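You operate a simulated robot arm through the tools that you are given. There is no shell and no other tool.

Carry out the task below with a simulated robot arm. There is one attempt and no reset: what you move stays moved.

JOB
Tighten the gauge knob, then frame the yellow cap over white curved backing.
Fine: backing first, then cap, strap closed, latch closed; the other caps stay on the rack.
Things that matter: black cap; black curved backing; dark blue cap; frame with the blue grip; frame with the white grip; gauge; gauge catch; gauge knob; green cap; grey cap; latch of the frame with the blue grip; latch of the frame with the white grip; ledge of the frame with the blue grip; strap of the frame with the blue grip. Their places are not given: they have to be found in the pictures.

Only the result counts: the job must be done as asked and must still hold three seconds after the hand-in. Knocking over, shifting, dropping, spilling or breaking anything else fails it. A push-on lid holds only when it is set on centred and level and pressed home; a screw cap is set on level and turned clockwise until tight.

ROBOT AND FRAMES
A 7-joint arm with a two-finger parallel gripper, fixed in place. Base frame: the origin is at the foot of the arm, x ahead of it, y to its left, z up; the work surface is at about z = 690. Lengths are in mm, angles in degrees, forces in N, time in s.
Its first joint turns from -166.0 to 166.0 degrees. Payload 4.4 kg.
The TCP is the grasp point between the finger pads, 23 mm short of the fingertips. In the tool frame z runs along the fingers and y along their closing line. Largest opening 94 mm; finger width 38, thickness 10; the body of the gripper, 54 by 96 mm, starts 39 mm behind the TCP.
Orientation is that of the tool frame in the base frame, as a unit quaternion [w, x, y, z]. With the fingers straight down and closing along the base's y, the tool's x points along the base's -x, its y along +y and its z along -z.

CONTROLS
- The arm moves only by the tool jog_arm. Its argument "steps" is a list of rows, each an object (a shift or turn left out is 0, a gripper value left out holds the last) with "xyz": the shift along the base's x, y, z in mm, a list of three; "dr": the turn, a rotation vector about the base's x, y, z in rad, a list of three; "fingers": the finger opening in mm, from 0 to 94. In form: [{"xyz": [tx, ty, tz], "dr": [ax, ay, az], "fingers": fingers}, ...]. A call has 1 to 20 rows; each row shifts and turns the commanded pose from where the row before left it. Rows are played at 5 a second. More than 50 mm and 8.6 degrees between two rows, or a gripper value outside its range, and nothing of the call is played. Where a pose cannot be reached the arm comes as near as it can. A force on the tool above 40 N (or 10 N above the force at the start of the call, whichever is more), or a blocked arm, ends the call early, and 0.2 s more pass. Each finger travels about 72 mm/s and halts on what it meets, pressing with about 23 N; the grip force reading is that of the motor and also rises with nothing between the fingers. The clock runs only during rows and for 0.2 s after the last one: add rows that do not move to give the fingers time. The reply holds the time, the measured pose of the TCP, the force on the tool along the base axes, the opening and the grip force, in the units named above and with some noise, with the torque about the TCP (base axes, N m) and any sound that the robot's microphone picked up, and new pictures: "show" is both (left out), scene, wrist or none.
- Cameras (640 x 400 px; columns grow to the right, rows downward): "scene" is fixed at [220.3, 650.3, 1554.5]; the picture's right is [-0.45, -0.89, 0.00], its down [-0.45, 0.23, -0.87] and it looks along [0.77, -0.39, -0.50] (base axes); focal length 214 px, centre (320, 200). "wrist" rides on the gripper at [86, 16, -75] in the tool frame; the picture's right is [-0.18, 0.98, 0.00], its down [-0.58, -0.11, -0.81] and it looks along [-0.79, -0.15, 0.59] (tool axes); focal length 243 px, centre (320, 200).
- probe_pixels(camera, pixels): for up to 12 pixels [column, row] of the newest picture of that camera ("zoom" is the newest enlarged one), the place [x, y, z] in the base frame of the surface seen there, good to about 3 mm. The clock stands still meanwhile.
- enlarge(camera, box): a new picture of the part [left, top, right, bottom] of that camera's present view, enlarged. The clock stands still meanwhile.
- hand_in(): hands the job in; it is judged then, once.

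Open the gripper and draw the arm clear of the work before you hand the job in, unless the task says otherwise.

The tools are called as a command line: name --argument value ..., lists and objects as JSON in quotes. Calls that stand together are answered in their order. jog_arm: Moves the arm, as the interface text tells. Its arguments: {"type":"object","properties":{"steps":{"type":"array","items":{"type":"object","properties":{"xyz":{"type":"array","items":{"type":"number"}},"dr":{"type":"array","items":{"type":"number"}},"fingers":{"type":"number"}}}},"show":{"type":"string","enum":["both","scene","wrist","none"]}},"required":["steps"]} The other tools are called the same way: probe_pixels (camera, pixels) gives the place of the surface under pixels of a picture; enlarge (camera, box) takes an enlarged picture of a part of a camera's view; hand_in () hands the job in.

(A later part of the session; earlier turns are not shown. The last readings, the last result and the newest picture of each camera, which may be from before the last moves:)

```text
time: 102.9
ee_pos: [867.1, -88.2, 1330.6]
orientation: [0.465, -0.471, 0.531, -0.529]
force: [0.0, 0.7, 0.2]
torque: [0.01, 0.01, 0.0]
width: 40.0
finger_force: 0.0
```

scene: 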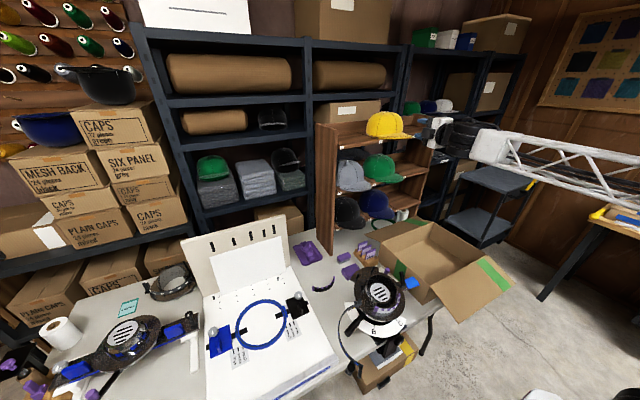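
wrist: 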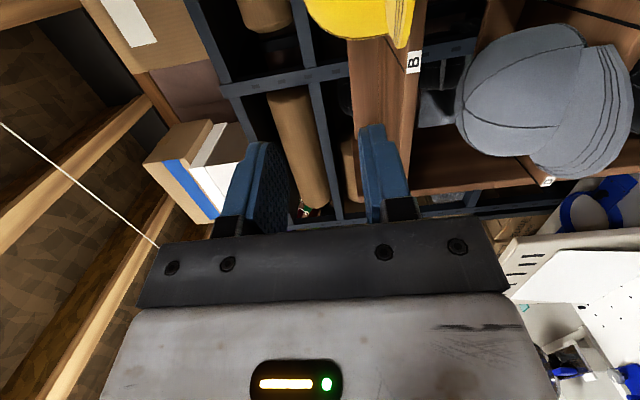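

The arm does keep going (now at x=867). The fingertips are right at the brim tip, so I look before going further.

jog_arm --steps '[{"xyz": [0, 0, 0]}]' --show "both"

enlarge --camera "wrist" --box '[180, 0, 460, 230]'

enlarge --camera "scene" --box '[350, 90, 450, 170]'

```text
time: 103.3
ee_pos: [866.4, -90.1, 1330.4]
orientation: [0.466, -0.471, 0.532, -0.528]
force: [0.0, -0.1, 0.0]
torque: [0.03, -0.03, 0.01]
width: 39.8
finger_force: 0.0
```

scene: 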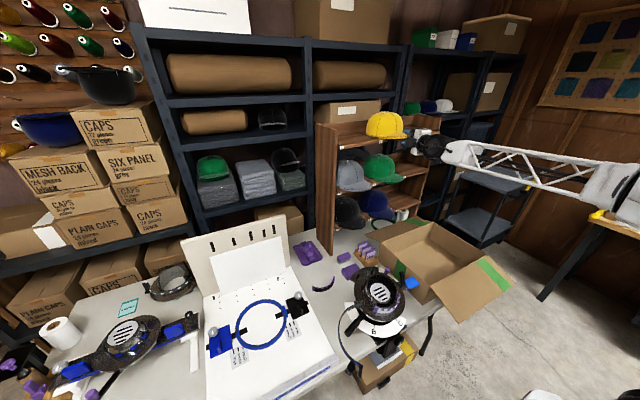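
wrist: 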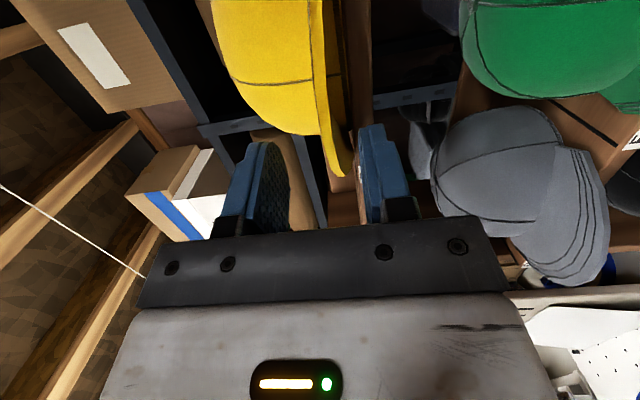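

```text
1.74 times, centred on (320, 115) of wrist
```

zoom: 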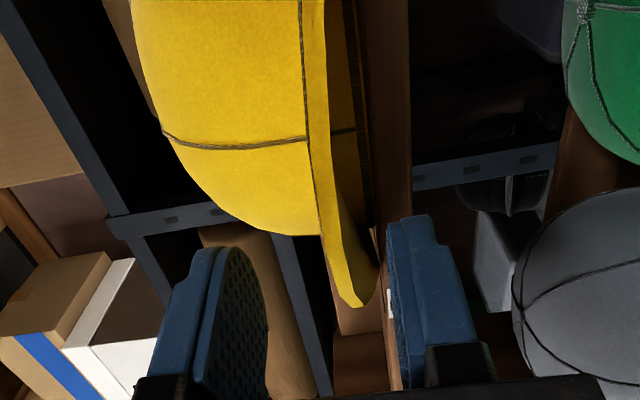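

```text
5.00 times, centred on (400, 130) of scene
```

zoom: 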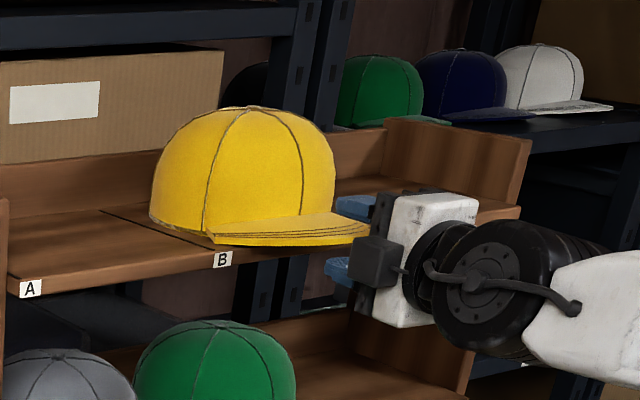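

The fingers straddle the brim in height. I advance in small steps to get the brim deep between the pads.

jog_arm --steps '[{"xyz": [10, -1.3, 0]}, {"xyz": [10, -1.3, 0]}, {"xyz": [10, -1.3, 0]}, {"xyz": [0, 0, 0]}]' --show "both"

enlarge --camera "wrist" --box '[180, 0, 460, 230]'

enlarge --camera "scene" --box '[350, 90, 450, 170]'

```text
time: 104.3
ee_pos: [898.5, -91.9, 1329.7]
orientation: [0.466, -0.471, 0.531, -0.528]
force: [0.0, 0.6, 0.8]
torque: [0.01, -0.02, -0.01]
width: 40.0
finger_force: 0.0
```

scene: 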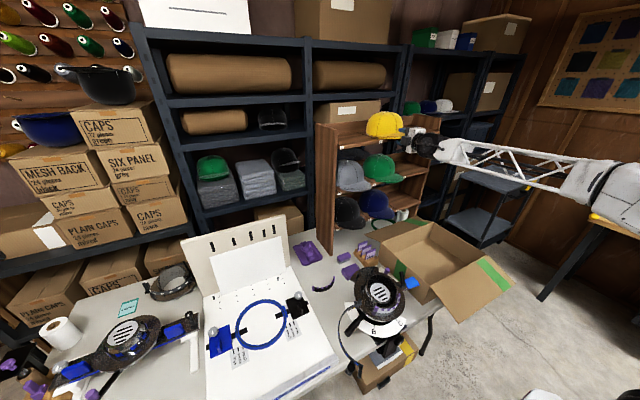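
wrist: 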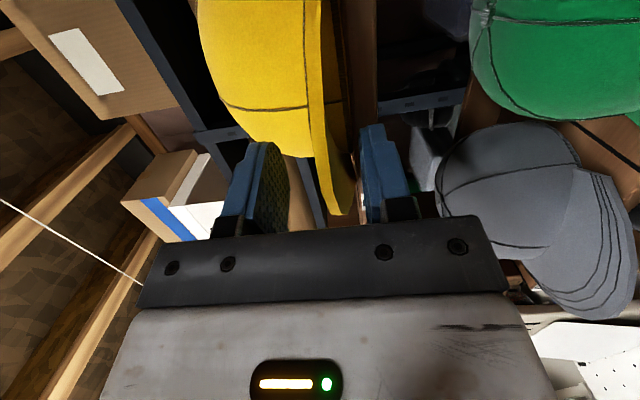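

```text
1.74 times, centred on (320, 115) of wrist
```

zoom: 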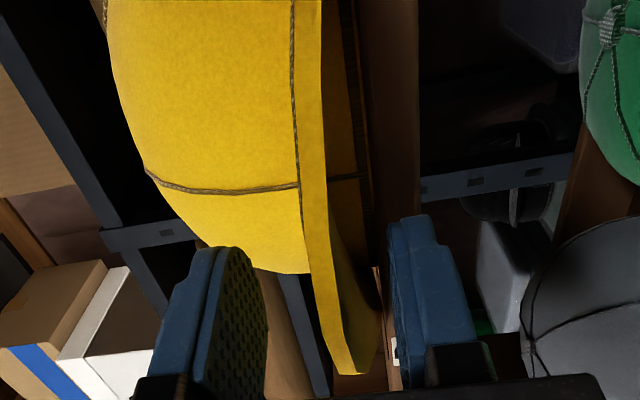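

```text
5.00 times, centred on (400, 130) of scene
```

zoom: 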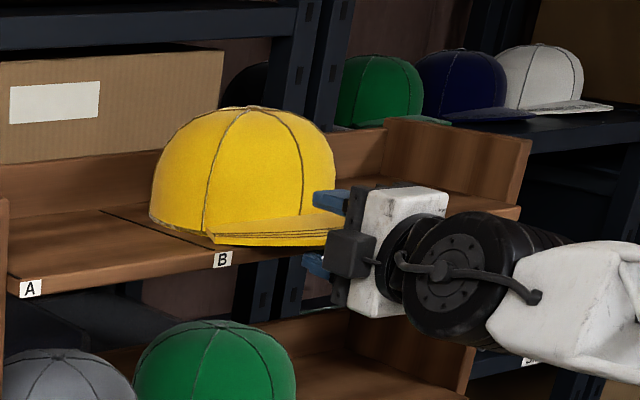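

The brim is well between the pads. I go 5 mm deeper and close gently.

jog_arm --steps '[{"xyz": [5, -0.6, -0.7]}, {"fingers": 25}, {"fingers": 14}, {"fingers": 9}, {"fingers": 7}, {"fingers": 7}]' --show "wrist"

enlarge --camera "wrist" --box '[180, 0, 460, 230]'

```text
time: 105.7
ee_pos: [901.1, -93.8, 1330.9]
orientation: [0.465, -0.471, 0.532, -0.528]
force: [-0.2, -0.1, 2.9]
torque: [-0.05, -0.5, -0.03]
width: 8.9
finger_force: 23.2
```

wrist: 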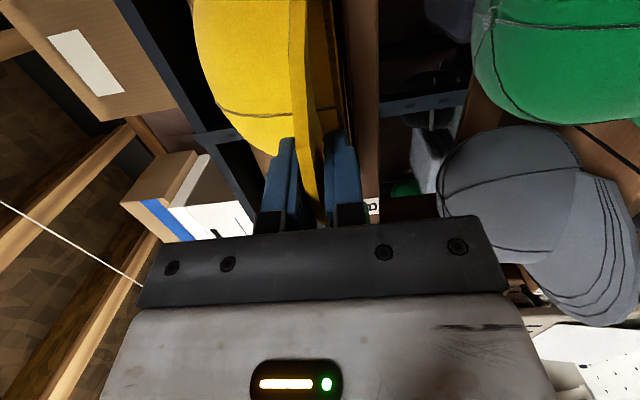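

```text
1.74 times, centred on (320, 115) of wrist
```

zoom: 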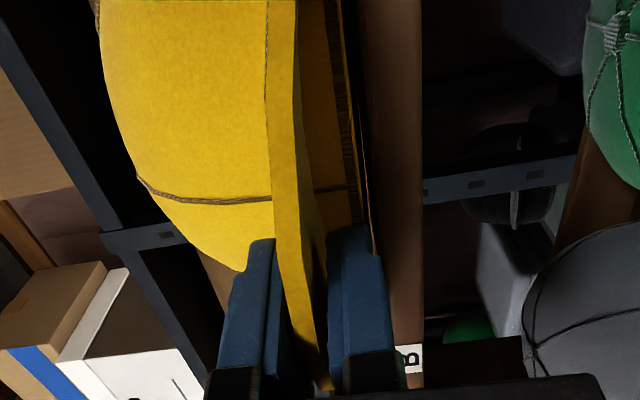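

Gripped (8.9 mm, 23 N). I firm up the grip, lift straight up and look.

jog_arm --steps '[{"fingers": 3}, {"xyz": [0, 0, 5], "fingers": 0}, {"xyz": [0, 0, 10]}, {"xyz": [0, 0, 15]}, {"xyz": [0, 0, 20]}, {"xyz": [0, 0, 0]}]' --show "both"

enlarge --camera "wrist" --box '[180, 0, 460, 230]'

enlarge --camera "scene" --box '[350, 80, 450, 160]'

```text
time: 107.1
ee_pos: [900.1, -94.2, 1377.4]
orientation: [0.469, -0.473, 0.528, -0.527]
force: [0.3, 0.7, -0.7]
torque: [0.0, 0.12, -0.01]
width: 8.4
finger_force: 23.3
```

scene: 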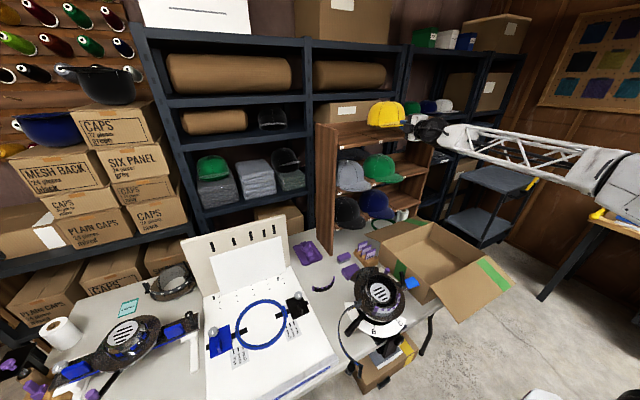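
wrist: 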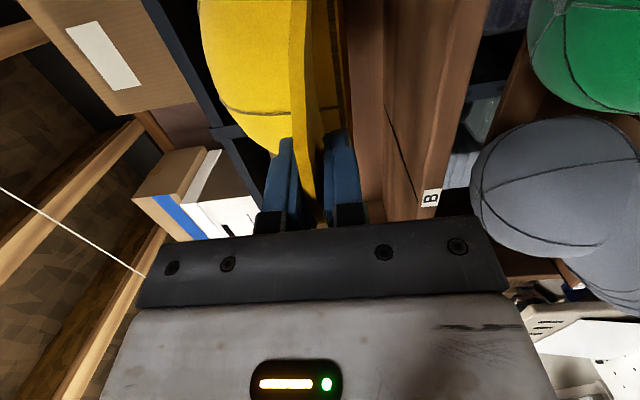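

```text
1.74 times, centred on (320, 115) of wrist
```

zoom: 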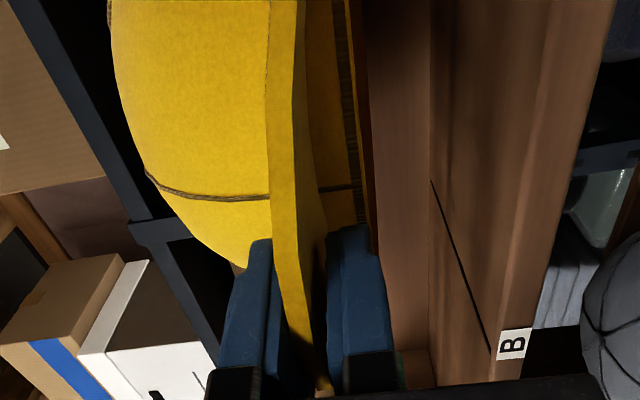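

```text
5.00 times, centred on (400, 120) of scene
```

zoom: 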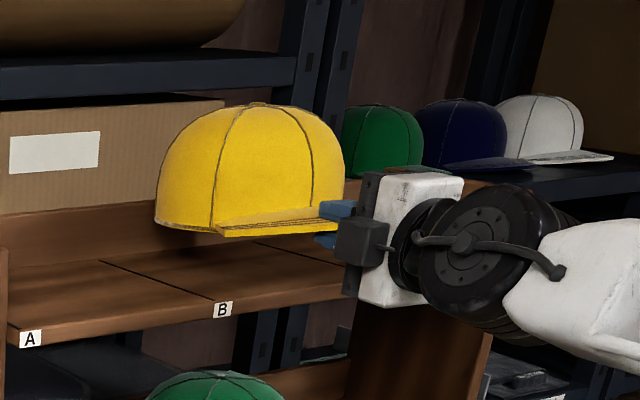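

The cap is lifted with the brim ~4–5° up relative to its rim plane. Before travelling I check the box flap's position near the gauge, since the camera will be on the -y side.

probe_pixels --camera "scene" --pixels '[[440, 290], [465, 318], [428, 262], [510, 285], [470, 260], [400, 255], [415, 285], [447, 275]]'

jog_arm --steps '[{"xyz": [-10, 1, 20]}, {"xyz": [-30, 3, 10]}, {"xyz": [-40, 5, 0]}, {"xyz": [-40, 5, 0]}, {"xyz": [-40, 8, 0]}, {"xyz": [-40, 20, 0]}, {"xyz": [0, 0, 0]}]' --show "both"

```text
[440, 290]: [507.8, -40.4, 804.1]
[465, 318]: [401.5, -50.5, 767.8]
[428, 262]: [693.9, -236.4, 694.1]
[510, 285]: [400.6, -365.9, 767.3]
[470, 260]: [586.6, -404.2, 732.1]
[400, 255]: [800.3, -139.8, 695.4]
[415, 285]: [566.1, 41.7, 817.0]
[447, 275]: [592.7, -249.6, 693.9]
```

```text
time: 108.7
ee_pos: [699.5, -55.2, 1405.2]
orientation: [0.469, -0.474, 0.528, -0.527]
force: [-0.4, 0.2, 0.1]
torque: [-0.01, 0.13, 0.01]
width: 8.9
finger_force: 23.6
```

scene: 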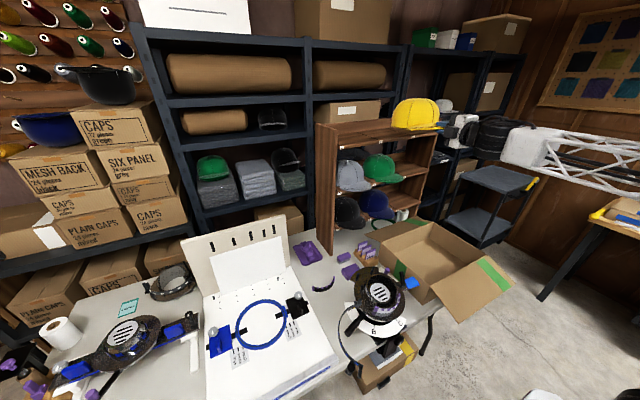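
wrist: 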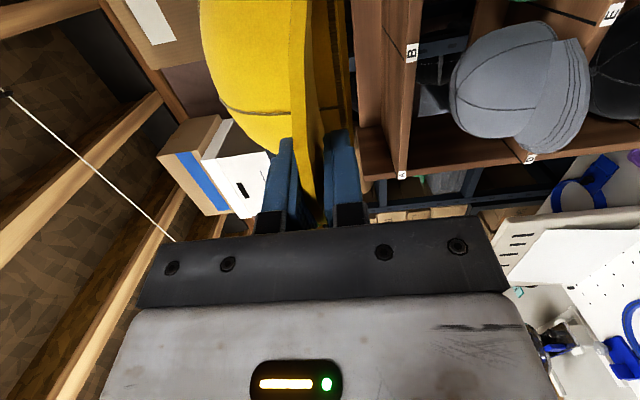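

The box flap is at y ≤ -40, so it is clear. I carry the cap over to above the frame, correcting the yaw.

jog_arm --steps '[{"xyz": [-31, 31.7, 0]}, {"xyz": [-31, 31.7, 0], "dr": [0, 0, 0.04]}, {"xyz": [-31, 31.7, 0], "dr": [0, 0, 0.04]}, {"xyz": [-31, 31.7, 0], "dr": [0, 0, 0.032]}, {"xyz": [-31, 31.7, 0]}, {"xyz": [-31, 31.7, 0]}, {"xyz": [-31, 31.7, 0]}, {"xyz": [-31, 31.7, 0]}, {"xyz": [0, 0, -45]}, {"xyz": [0, 0, -45]}, {"xyz": [0, 0, -45]}, {"xyz": [0, 0, -45]}, {"xyz": [0, 0, -45]}, {"xyz": [0, 0, -45]}, {"xyz": [0, 0, 0]}]' --show "both"

```text
time: 111.9
ee_pos: [452.8, 201.9, 1139.1]
orientation: [-0.498, 0.502, -0.501, 0.499]
force: [0.2, 0.6, -1.6]
torque: [0.0, 0.14, 0.02]
width: 8.7
finger_force: 22.8
```

scene: 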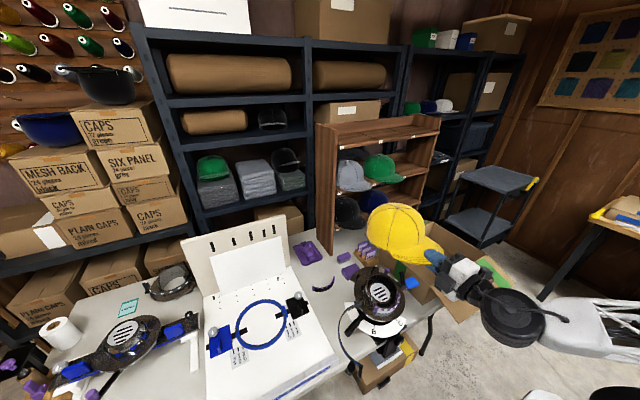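
wrist: 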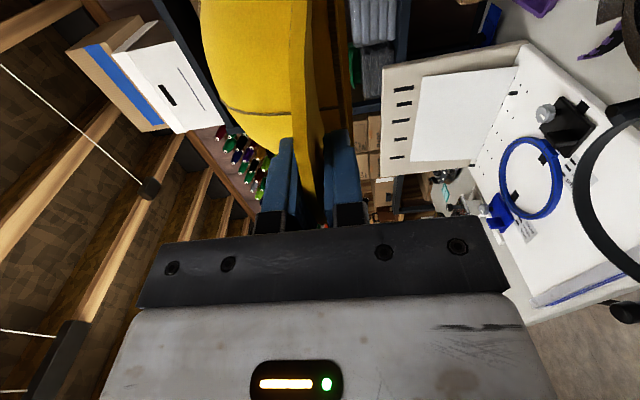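

The cap hangs above the frame. I zoom and probe the cap to measure its rim plane and centre relative to the gripper.

enlarge --camera "scene" --box '[350, 190, 450, 280]'

enlarge --camera "wrist" --box '[180, 0, 460, 230]'

probe_pixels --camera "scene" --pixels '[[372, 248], [385, 256], [395, 262], [368, 240], [395, 204], [410, 255], [420, 246], [402, 238], [400, 258], [371, 225]]'

```text
4.44 times, centred on (400, 235) of scene
```

zoom: 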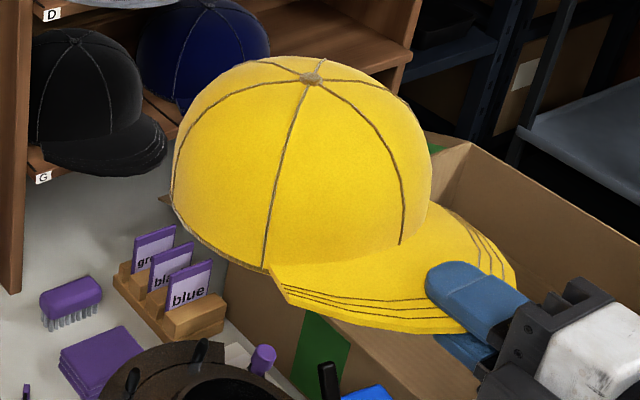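

```text
1.74 times, centred on (320, 115) of wrist
```

zoom: 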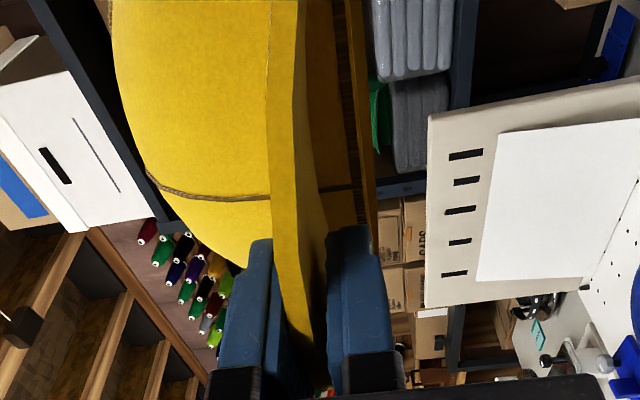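

```text
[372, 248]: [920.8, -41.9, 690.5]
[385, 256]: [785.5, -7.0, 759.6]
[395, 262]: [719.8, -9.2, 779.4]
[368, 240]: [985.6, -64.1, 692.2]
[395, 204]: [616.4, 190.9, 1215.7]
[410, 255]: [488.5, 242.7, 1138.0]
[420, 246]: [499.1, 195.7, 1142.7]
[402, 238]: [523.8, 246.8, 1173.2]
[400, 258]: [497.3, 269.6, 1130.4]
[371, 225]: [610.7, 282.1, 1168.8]
```

enlarge --camera "scene" --box '[350, 190, 450, 280]'

probe_pixels --camera "zoom" --pixels '[[312, 78], [178, 200], [192, 226], [225, 248], [262, 265], [278, 275], [290, 300], [400, 325], [505, 285], [400, 245], [340, 262], [300, 200]]'

```text
4.44 times, centred on (400, 235) of scene
```

zoom: 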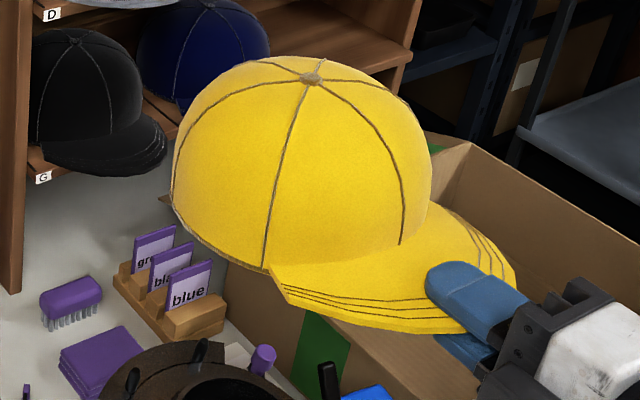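

```text
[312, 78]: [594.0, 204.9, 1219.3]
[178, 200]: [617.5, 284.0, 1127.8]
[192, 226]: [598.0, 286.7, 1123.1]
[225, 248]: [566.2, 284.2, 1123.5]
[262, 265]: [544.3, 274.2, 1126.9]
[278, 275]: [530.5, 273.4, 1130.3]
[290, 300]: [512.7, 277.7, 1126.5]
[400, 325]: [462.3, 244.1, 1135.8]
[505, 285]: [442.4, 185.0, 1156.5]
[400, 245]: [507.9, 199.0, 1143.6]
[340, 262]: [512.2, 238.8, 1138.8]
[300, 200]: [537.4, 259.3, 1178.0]
```

The button is at (594,205,1219) and the rim's left side at y≈286, z≈1123–1128. I probe cap points in the wrist view to determine the rim tilt.

enlarge --camera "wrist" --box '[200, 0, 400, 140]'

probe_pixels --camera "wrist" --pixels '[[295, 10], [305, 10], [315, 10], [325, 10], [338, 10], [345, 20], [296, 80], [306, 90], [325, 90], [338, 90], [347, 100], [270, 60]]'

```text
2.86 times, centred on (300, 70) of wrist
```

zoom: 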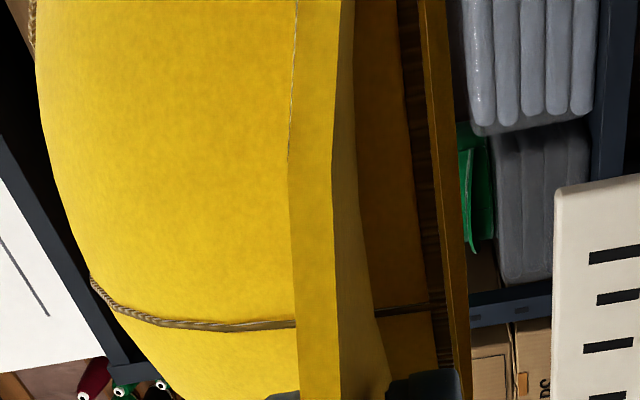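

```text
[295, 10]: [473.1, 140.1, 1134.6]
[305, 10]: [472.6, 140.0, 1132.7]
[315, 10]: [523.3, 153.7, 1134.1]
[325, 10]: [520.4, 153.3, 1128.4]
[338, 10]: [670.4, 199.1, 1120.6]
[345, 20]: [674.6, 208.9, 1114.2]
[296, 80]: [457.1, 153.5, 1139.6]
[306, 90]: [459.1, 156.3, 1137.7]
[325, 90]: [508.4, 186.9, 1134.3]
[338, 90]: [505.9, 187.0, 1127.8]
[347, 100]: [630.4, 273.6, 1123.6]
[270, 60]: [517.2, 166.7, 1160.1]
```

The cap seems only slightly tilted in the grip. I pitch the tool ~11° up to match the flange tilt and descend to a hover with the rim ~60 mm above the flange.

jog_arm --steps '[{"dr": [0, -0.1, 0]}, {"xyz": [0, -5, 0], "dr": [0, -0.09, 0]}, {"xyz": [0, 0, -45]}, {"xyz": [0, 0, -45]}, {"xyz": [0, 0, -45]}, {"xyz": [0, 0, -45]}, {"xyz": [0, 0, -45]}, {"xyz": [0, 0, -38]}, {"xyz": [0, 0, 0]}]' --show "both"

enlarge --camera "scene" --box '[330, 230, 430, 320]'

enlarge --camera "wrist" --box '[200, 0, 440, 200]'

```text
time: 113.9
ee_pos: [454.3, 192.1, 876.6]
orientation: [-0.543, 0.453, -0.451, 0.544]
force: [0.5, 1.2, -1.2]
torque: [0.03, 0.1, -0.01]
width: 8.5
finger_force: 22.9
```

scene: 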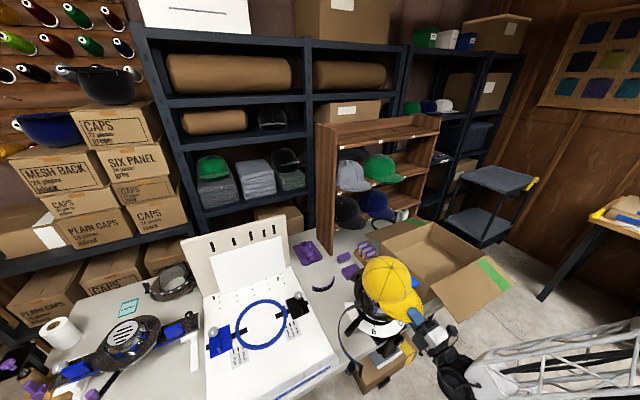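
wrist: 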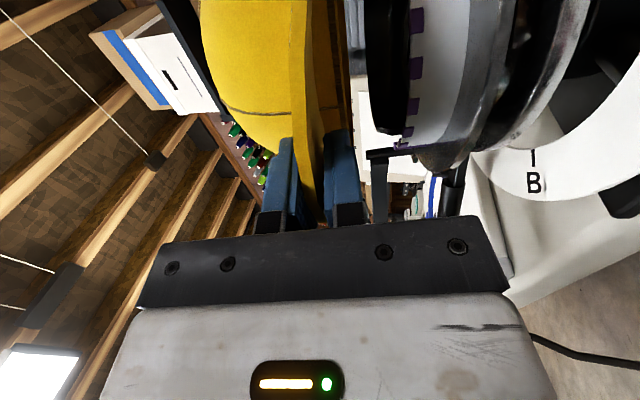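

```text
4.44 times, centred on (380, 275) of scene
```

zoom: 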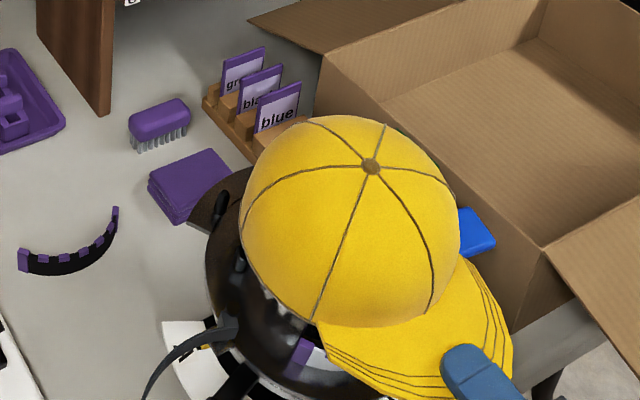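

```text
2.00 times, centred on (320, 100) of wrist
```

zoom: 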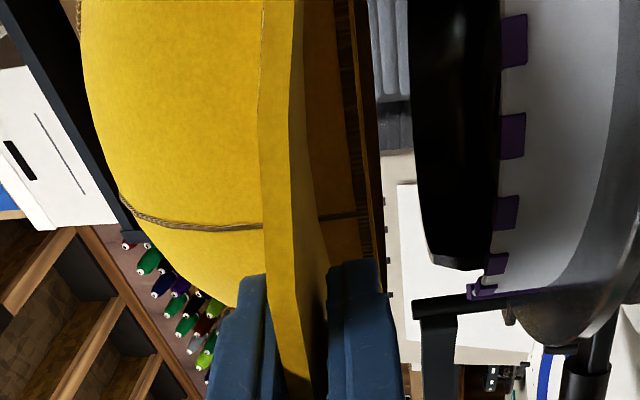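

The side view shows the cap rim nearly parallel to the cylinder top. I probe cap rim and frame points in this view for alignment.

probe_pixels --camera "zoom" --pixels '[[372, 20], [374, 80], [378, 150], [382, 220], [350, 100], [330, 200], [310, 100], [280, 100], [250, 100], [430, 200], [560, 100], [240, 20]]'

enlarge --camera "scene" --box '[340, 240, 430, 320]'

probe_pixels --camera "zoom" --pixels '[[375, 130], [225, 200], [240, 260], [275, 305], [310, 325], [330, 350], [440, 260], [355, 365], [460, 280], [505, 370], [210, 345], [300, 120]]'

```text
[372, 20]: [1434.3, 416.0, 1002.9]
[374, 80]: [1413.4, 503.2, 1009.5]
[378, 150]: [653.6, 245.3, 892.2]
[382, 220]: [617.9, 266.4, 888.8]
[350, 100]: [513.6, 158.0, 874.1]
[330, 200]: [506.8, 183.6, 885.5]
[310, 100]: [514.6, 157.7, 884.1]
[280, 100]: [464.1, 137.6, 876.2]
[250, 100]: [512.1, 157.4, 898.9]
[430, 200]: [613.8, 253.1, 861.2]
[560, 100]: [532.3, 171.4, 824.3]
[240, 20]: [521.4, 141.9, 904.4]
```

```text
5.00 times, centred on (385, 280) of scene
```

zoom: 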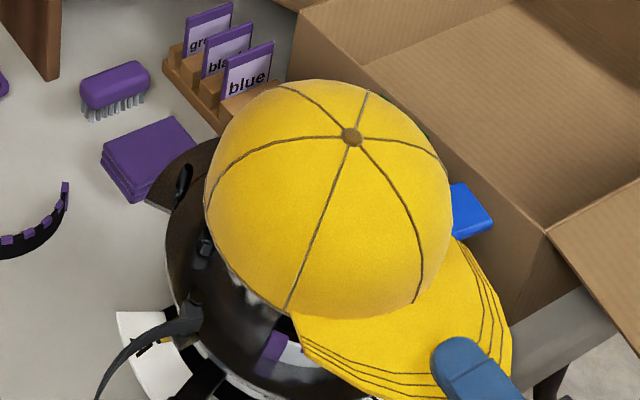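

```text
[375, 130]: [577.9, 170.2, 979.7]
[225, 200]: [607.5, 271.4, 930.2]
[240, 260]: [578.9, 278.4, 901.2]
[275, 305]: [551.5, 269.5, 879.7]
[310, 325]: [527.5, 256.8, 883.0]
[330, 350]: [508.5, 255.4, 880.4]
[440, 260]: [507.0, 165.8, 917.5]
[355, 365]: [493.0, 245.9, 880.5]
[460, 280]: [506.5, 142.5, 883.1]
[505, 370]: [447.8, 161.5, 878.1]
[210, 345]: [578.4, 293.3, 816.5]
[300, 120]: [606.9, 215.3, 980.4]
```

From the geometry, the rim is ~2–3° off (rear low, +y side high). I apply small corrections (pitch -0.03, roll -0.03, shift) and descend to ~38 mm above the flange.

jog_arm --steps '[{"dr": [-0.03, -0.03, 0], "xyz": [-1.5, 1, -0.3]}, {"xyz": [1.9, 0, -10.8]}, {"xyz": [1.9, 0, -10.8]}, {"xyz": [0, 0, 0]}]' --show "both"

enlarge --camera "scene" --box '[340, 240, 430, 320]'

enlarge --camera "wrist" --box '[240, 0, 460, 180]'

```text
time: 114.9
ee_pos: [455.7, 194.7, 853.9]
orientation: [-0.543, 0.452, -0.435, 0.558]
force: [-0.1, 0.3, -0.3]
torque: [-0.01, 0.1, 0.0]
width: 8.6
finger_force: 22.9
```

scene: 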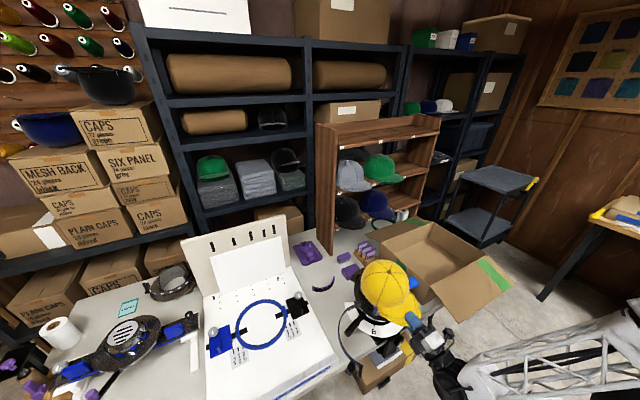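
wrist: 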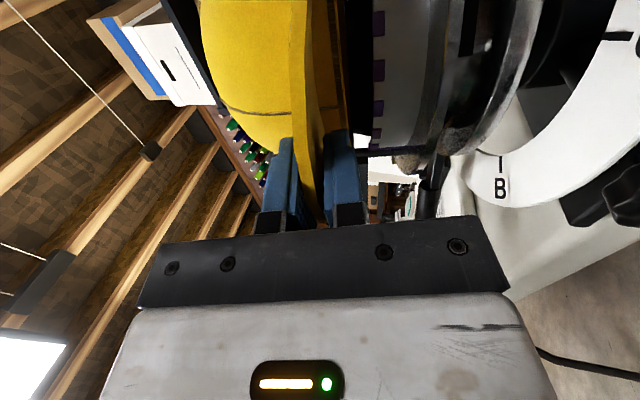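

```text
5.00 times, centred on (385, 280) of scene
```

zoom: 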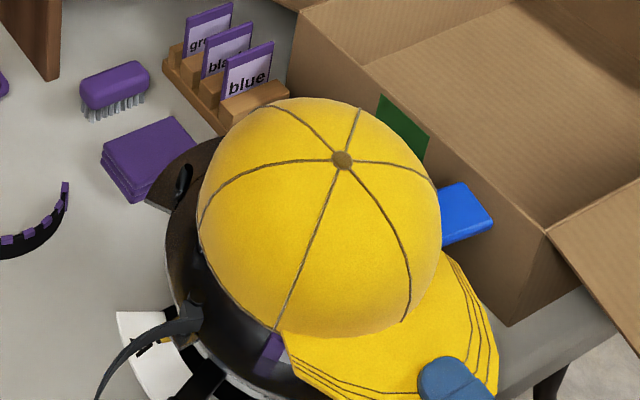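

```text
2.22 times, centred on (350, 90) of wrist
```

zoom: 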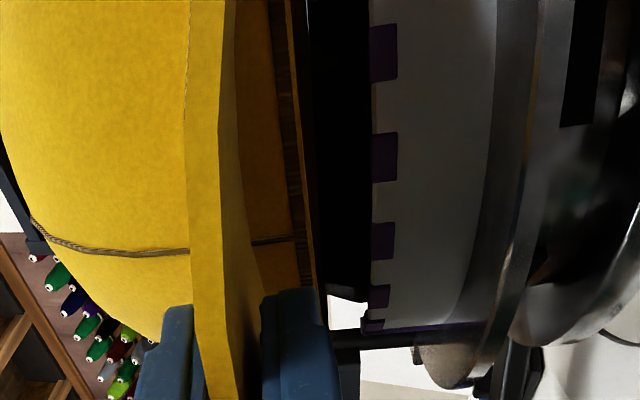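

Alignment looks good: button projects within ~2 mm of the frame axis. I nudge +1.5 mm in y and descend further in small steps while watching force.

jog_arm --steps '[{"xyz": [0.9, 1.5, -4.9]}, {"xyz": [0.9, 0, -4.9]}, {"xyz": [0, 0, 0]}]' --show "wrist"

enlarge --camera "wrist" --box '[240, 0, 460, 180]'

enlarge --camera "scene" --box '[340, 240, 430, 320]'

```text
time: 115.7
ee_pos: [456.8, 198.9, 844.8]
orientation: [-0.542, 0.452, -0.435, 0.559]
force: [0.1, 0.0, -1.5]
torque: [0.0, 0.13, 0.02]
width: 8.4
finger_force: 22.7
```

wrist: 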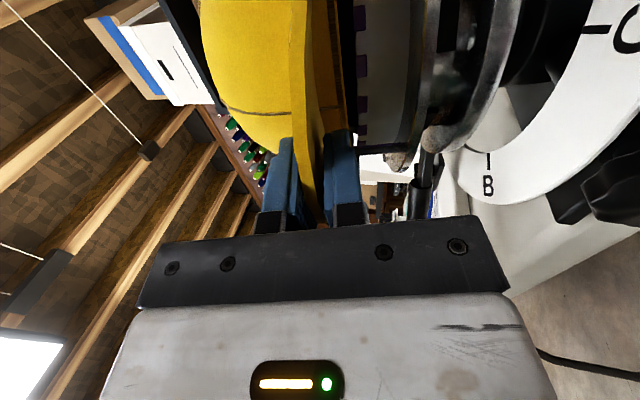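

```text
2.22 times, centred on (350, 90) of wrist
```

zoom: 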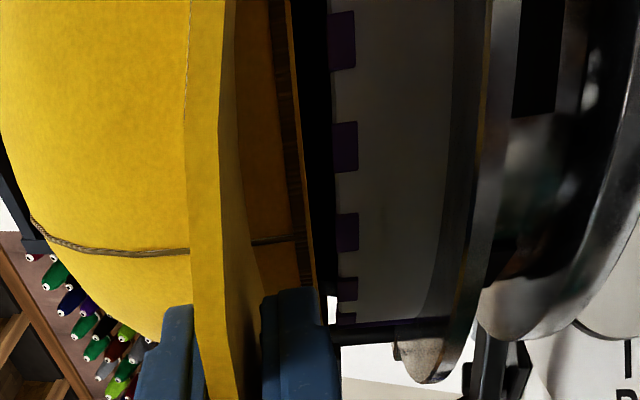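

```text
5.00 times, centred on (385, 280) of scene
```

zoom: 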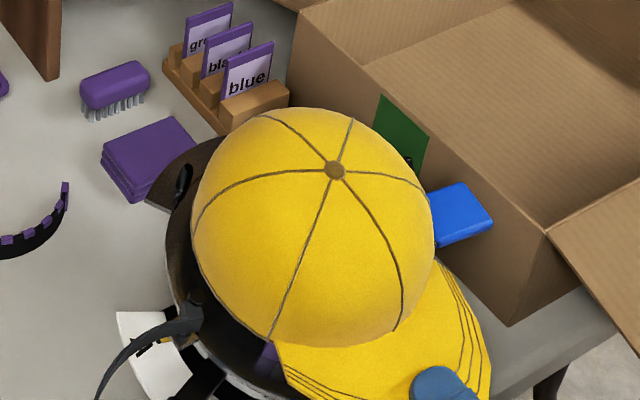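

The rim is just above the tab tops. I continue down in 4 mm steps watching the force.

jog_arm --steps '[{"xyz": [0.7, 0, -3.9]}, {"xyz": [0, 0, 0]}]' --show "none"

jog_arm --steps '[{"xyz": [0.7, 0, -3.9]}, {"xyz": [0, 0, 0]}]' --show "wrist"

enlarge --camera "wrist" --box '[240, 0, 460, 180]'

```text
time: 116.3
ee_pos: [457.3, 197.9, 839.2]
orientation: [-0.542, 0.453, -0.435, 0.558]
force: [-0.5, -0.3, -0.6]
torque: [-0.03, 0.12, -0.01]
width: 8.8
finger_force: 23.2
```

```text
time: 116.9
ee_pos: [459.5, 198.3, 836.0]
orientation: [-0.543, 0.452, -0.435, 0.558]
force: [-0.5, 0.9, -0.5]
torque: [0.04, 0.16, 0.0]
width: 8.7
finger_force: 23.3
```

wrist: 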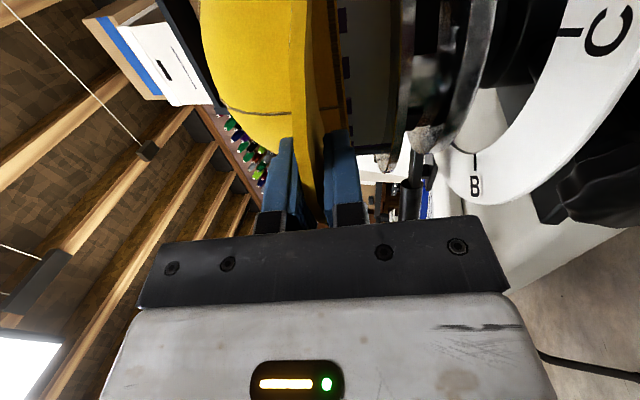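

```text
2.22 times, centred on (350, 90) of wrist
```

zoom: 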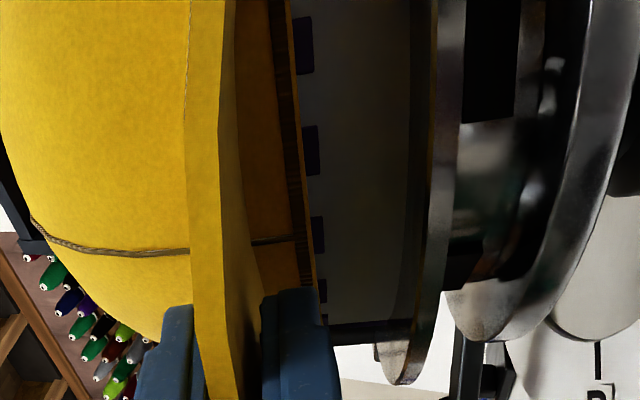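

No contact. Continue down.

jog_arm --steps '[{"xyz": [0.7, 0, -3.9]}, {"xyz": [0, 0, 0]}]' --show "none"

jog_arm --steps '[{"xyz": [0.7, 0, -3.9]}, {"xyz": [0, 0, 0]}]' --show "wrist"

enlarge --camera "wrist" --box '[240, 0, 460, 180]'

enlarge --camera "scene" --box '[340, 250, 430, 320]'

```text
time: 117.5
ee_pos: [461.4, 198.6, 831.0]
orientation: [-0.542, 0.452, -0.435, 0.559]
force: [-0.4, 0.0, -1.7]
torque: [0.03, 0.12, 0.01]
width: 8.5
finger_force: 22.9
```

```text
time: 118.1
ee_pos: [461.4, 197.4, 827.0]
orientation: [-0.543, 0.452, -0.435, 0.558]
force: [-0.2, 0.0, -0.1]
torque: [-0.02, 0.15, 0.0]
width: 8.7
finger_force: 23.3
```

wrist: 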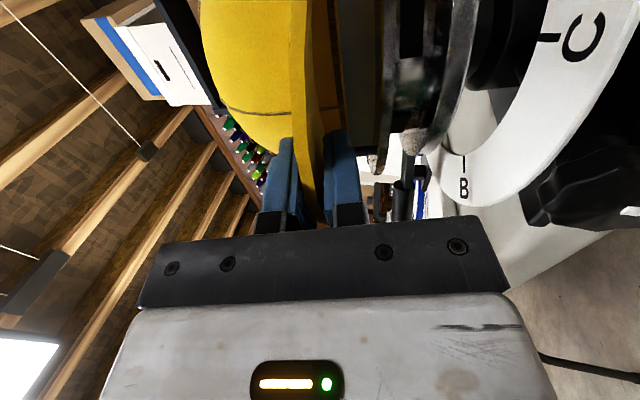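

```text
2.22 times, centred on (350, 90) of wrist
```

zoom: 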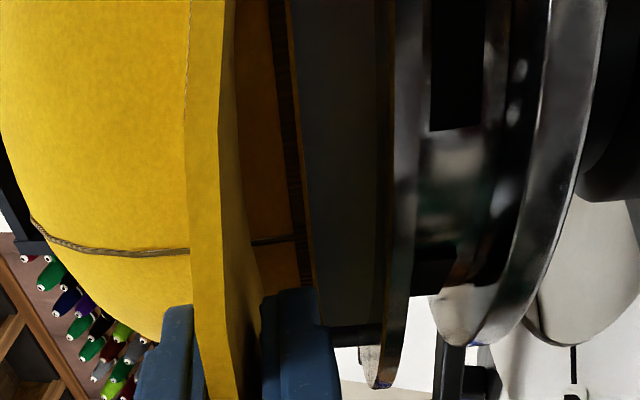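

```text
5.71 times, centred on (385, 285) of scene
```

zoom: 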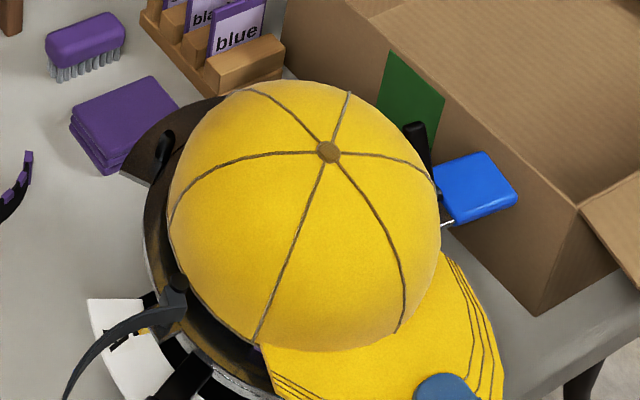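

The backing is now inside the cap with no contact forces. I continue down in steps of 4 mm.

jog_arm --steps '[{"xyz": [0.7, 0, -3.9]}, {"xyz": [0, 0, 0]}]' --show "none"

jog_arm --steps '[{"xyz": [0.5, 0, -2.9]}, {"xyz": [0, 0, 0]}]' --show "wrist"

enlarge --camera "wrist" --box '[240, 0, 460, 180]'

enlarge --camera "scene" --box '[340, 250, 430, 320]'

```text
time: 118.7
ee_pos: [462.6, 197.8, 823.9]
orientation: [-0.543, 0.452, -0.435, 0.558]
force: [-2.0, 0.1, 6.8]
torque: [0.16, -0.37, 0.03]
width: 8.6
finger_force: 22.6
```

```text
time: 119.3
ee_pos: [461.6, 197.6, 820.5]
orientation: [-0.543, 0.451, -0.436, 0.558]
force: [-1.3, 0.6, 11.2]
torque: [0.15, -0.64, 0.1]
width: 9.7
finger_force: 23.2
```

wrist: 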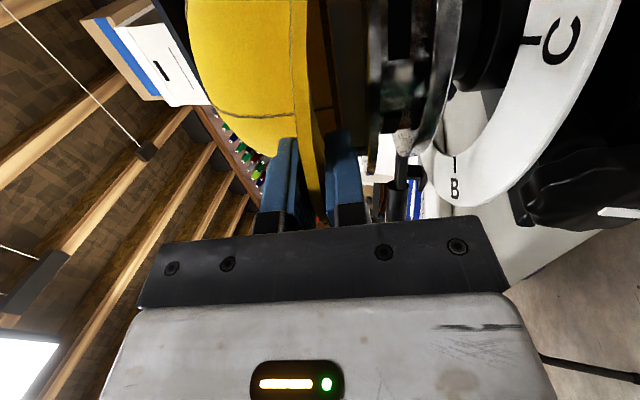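

```text
2.22 times, centred on (350, 90) of wrist
```

zoom: 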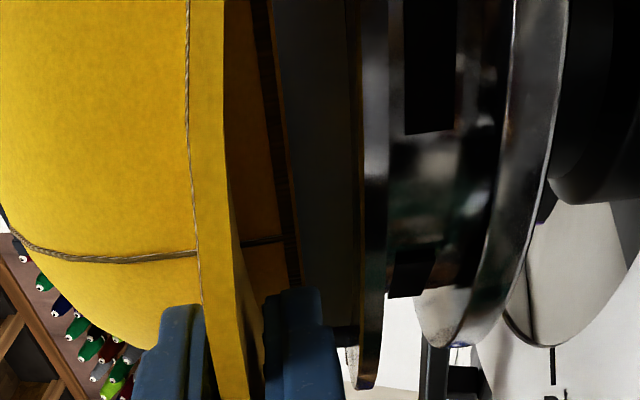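

```text
5.71 times, centred on (385, 285) of scene
```

zoom: 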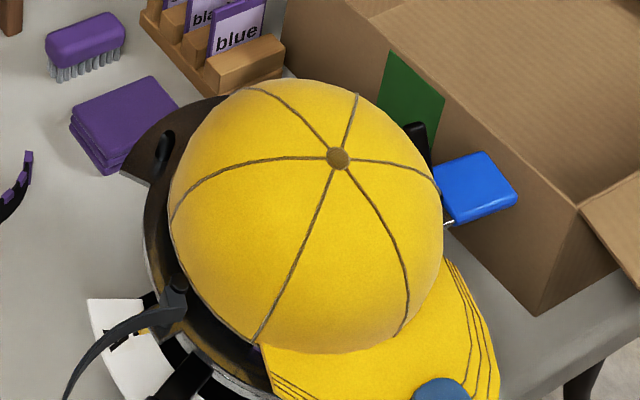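

There is contact (11 N) at about 67 mm ahead of the TCP — i.e. near the backing's top, before the rim reached the flange. I stop and investigate the cap's front position with probes.

probe_pixels --camera "zoom" --pixels '[[403, 330], [400, 345], [300, 352], [258, 343], [340, 352], [440, 280], [338, 158], [172, 220], [190, 290], [230, 330], [442, 200], [150, 240]]'

enlarge --camera "scene" --box '[350, 280, 410, 330]'

```text
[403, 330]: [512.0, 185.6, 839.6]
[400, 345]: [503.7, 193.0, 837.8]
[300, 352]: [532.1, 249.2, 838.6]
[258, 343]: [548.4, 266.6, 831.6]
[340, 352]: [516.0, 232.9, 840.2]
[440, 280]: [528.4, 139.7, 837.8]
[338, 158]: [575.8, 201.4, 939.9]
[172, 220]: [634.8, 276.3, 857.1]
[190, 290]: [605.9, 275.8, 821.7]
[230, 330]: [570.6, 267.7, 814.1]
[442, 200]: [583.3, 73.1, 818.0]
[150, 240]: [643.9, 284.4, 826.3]
```

```text
8.00 times, centred on (380, 305) of scene
```

zoom: 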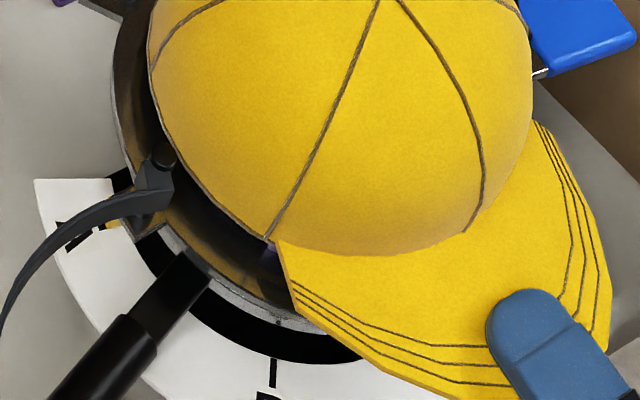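

enlarge --camera "scene" --box '[355, 290, 385, 315]'

enlarge --camera "wrist" --box '[290, 60, 400, 200]'

```text
16.00 times, centred on (370, 302) of scene
```

zoom: 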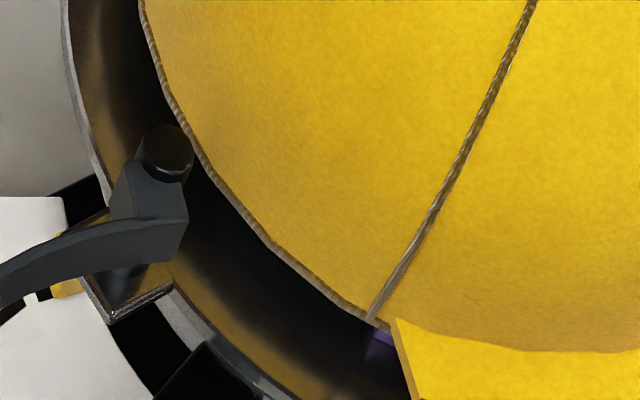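

```text
2.86 times, centred on (345, 130) of wrist
```

zoom: 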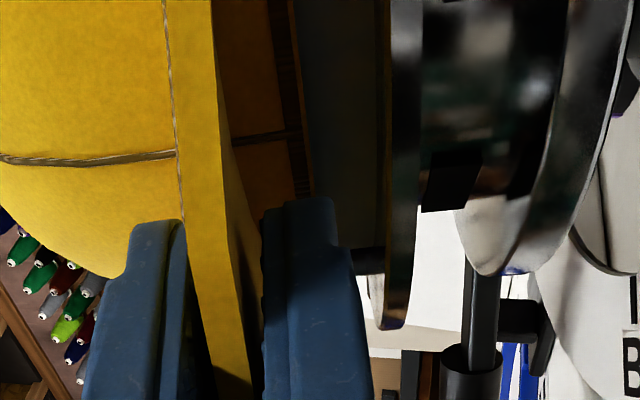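

The rim's left side is still ~10 mm above the flange while something near the front supports it. I raise 12 mm and check how the cap sits in the grip.

jog_arm --steps '[{"xyz": [-1.1, 0, 5.9]}, {"xyz": [-1.1, 0, 5.9]}, {"xyz": [0, 0, 0]}]' --show "wrist"

enlarge --camera "wrist" --box '[240, 0, 460, 180]'

enlarge --camera "scene" --box '[350, 280, 410, 330]'

```text
time: 120.1
ee_pos: [457.8, 196.9, 832.8]
orientation: [-0.542, 0.453, -0.435, 0.558]
force: [-0.3, -1.5, -0.4]
torque: [0.02, 0.11, -0.04]
width: 8.7
finger_force: 22.5
```

wrist: 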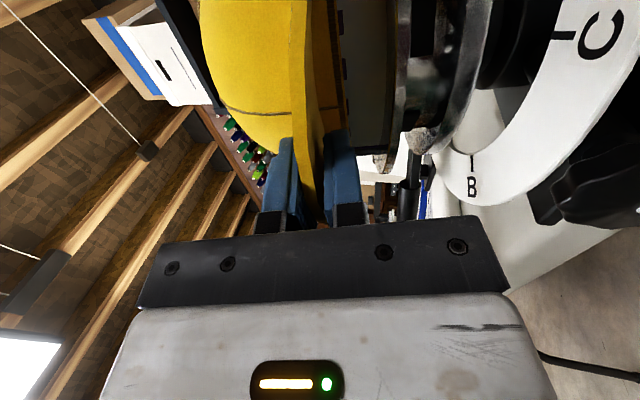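

```text
2.22 times, centred on (350, 90) of wrist
```

zoom: 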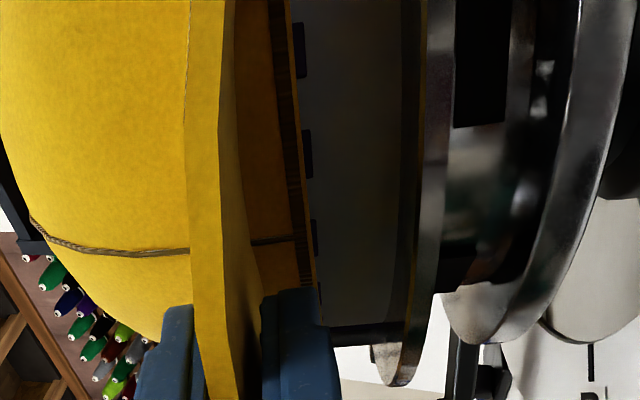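

```text
8.00 times, centred on (380, 305) of scene
```

zoom: 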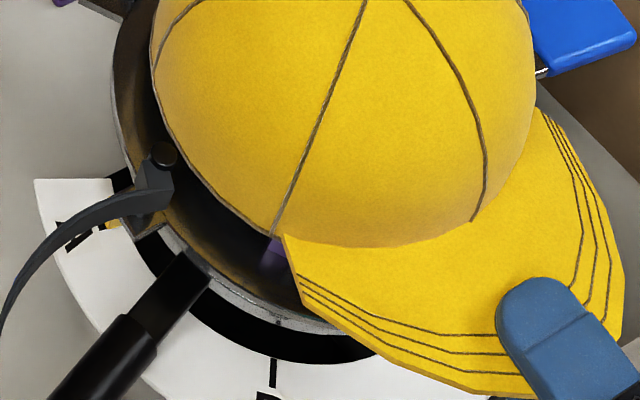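

The grip springs back, and the geometry indicates the backing's top edge met the brim's inner edge: the cap is a few mm too far back. I shift the cap ~5 mm forward (toward the robot) and lower again with force checks.

jog_arm --steps '[{"xyz": [-4.9, 0, -0.9]}, {"xyz": [0.7, 0, -3.9]}, {"xyz": [0, 0, 0]}]' --show "none"

jog_arm --steps '[{"xyz": [0.5, 0, -2.9]}, {"xyz": [0, 0, 0]}]' --show "none"

jog_arm --steps '[{"xyz": [0.5, 0, -2.9]}, {"xyz": [0, 0, 0]}]' --show "none"

```text
time: 120.9
ee_pos: [455.4, 197.7, 829.8]
orientation: [-0.543, 0.452, -0.435, 0.558]
force: [-1.0, 0.1, -0.8]
torque: [0.01, 0.12, 0.02]
width: 8.6
finger_force: 23.2
```

```text
time: 121.5
ee_pos: [456.8, 198.5, 826.1]
orientation: [-0.543, 0.452, -0.435, 0.558]
force: [-0.4, -0.8, -1.0]
torque: [-0.02, 0.1, 0.01]
width: 8.8
finger_force: 22.7
```

```text
time: 122.1
ee_pos: [456.9, 197.9, 822.3]
orientation: [-0.542, 0.452, -0.435, 0.559]
force: [0.0, -0.2, -1.0]
torque: [0.02, 0.08, -0.01]
width: 8.7
finger_force: 22.4
```

No contact now at a lower height than before. I continue lowering in small steps.

jog_arm --steps '[{"xyz": [0.4, 0, -2]}, {"xyz": [0, 0, 0]}]' --show "none"

jog_arm --steps '[{"xyz": [0.4, 0, -2]}, {"xyz": [0, 0, 0]}]' --show "none"

jog_arm --steps '[{"xyz": [0.4, 0, -2]}, {"xyz": [0, 0, 0]}]' --show "wrist"

enlarge --camera "scene" --box '[350, 280, 410, 330]'

```text
time: 122.7
ee_pos: [457.8, 198.8, 821.0]
orientation: [-0.544, 0.452, -0.435, 0.558]
force: [0.0, 0.1, -0.8]
torque: [-0.02, 0.12, -0.01]
width: 8.5
finger_force: 23.2
```

```text
time: 123.3
ee_pos: [457.9, 197.5, 819.1]
orientation: [-0.543, 0.452, -0.435, 0.558]
force: [-0.5, -0.1, -1.7]
torque: [0.01, 0.14, 0.0]
width: 8.7
finger_force: 22.8
```

```text
time: 123.9
ee_pos: [457.7, 196.3, 815.0]
orientation: [-0.542, 0.453, -0.434, 0.559]
force: [0.8, -0.5, -1.1]
torque: [0.03, 0.08, 0.06]
width: 8.5
finger_force: 23.1
```

wrist: 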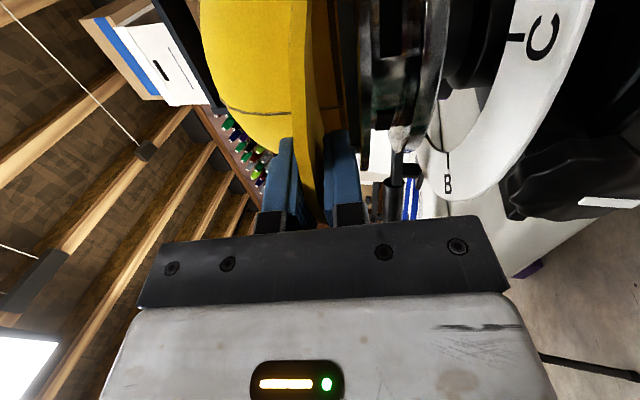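

```text
8.00 times, centred on (380, 305) of scene
```

zoom: 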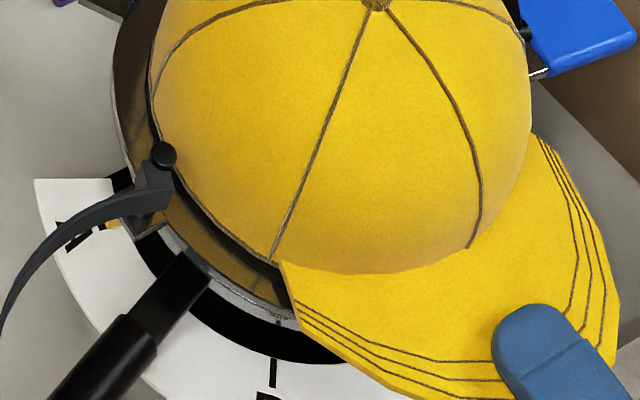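

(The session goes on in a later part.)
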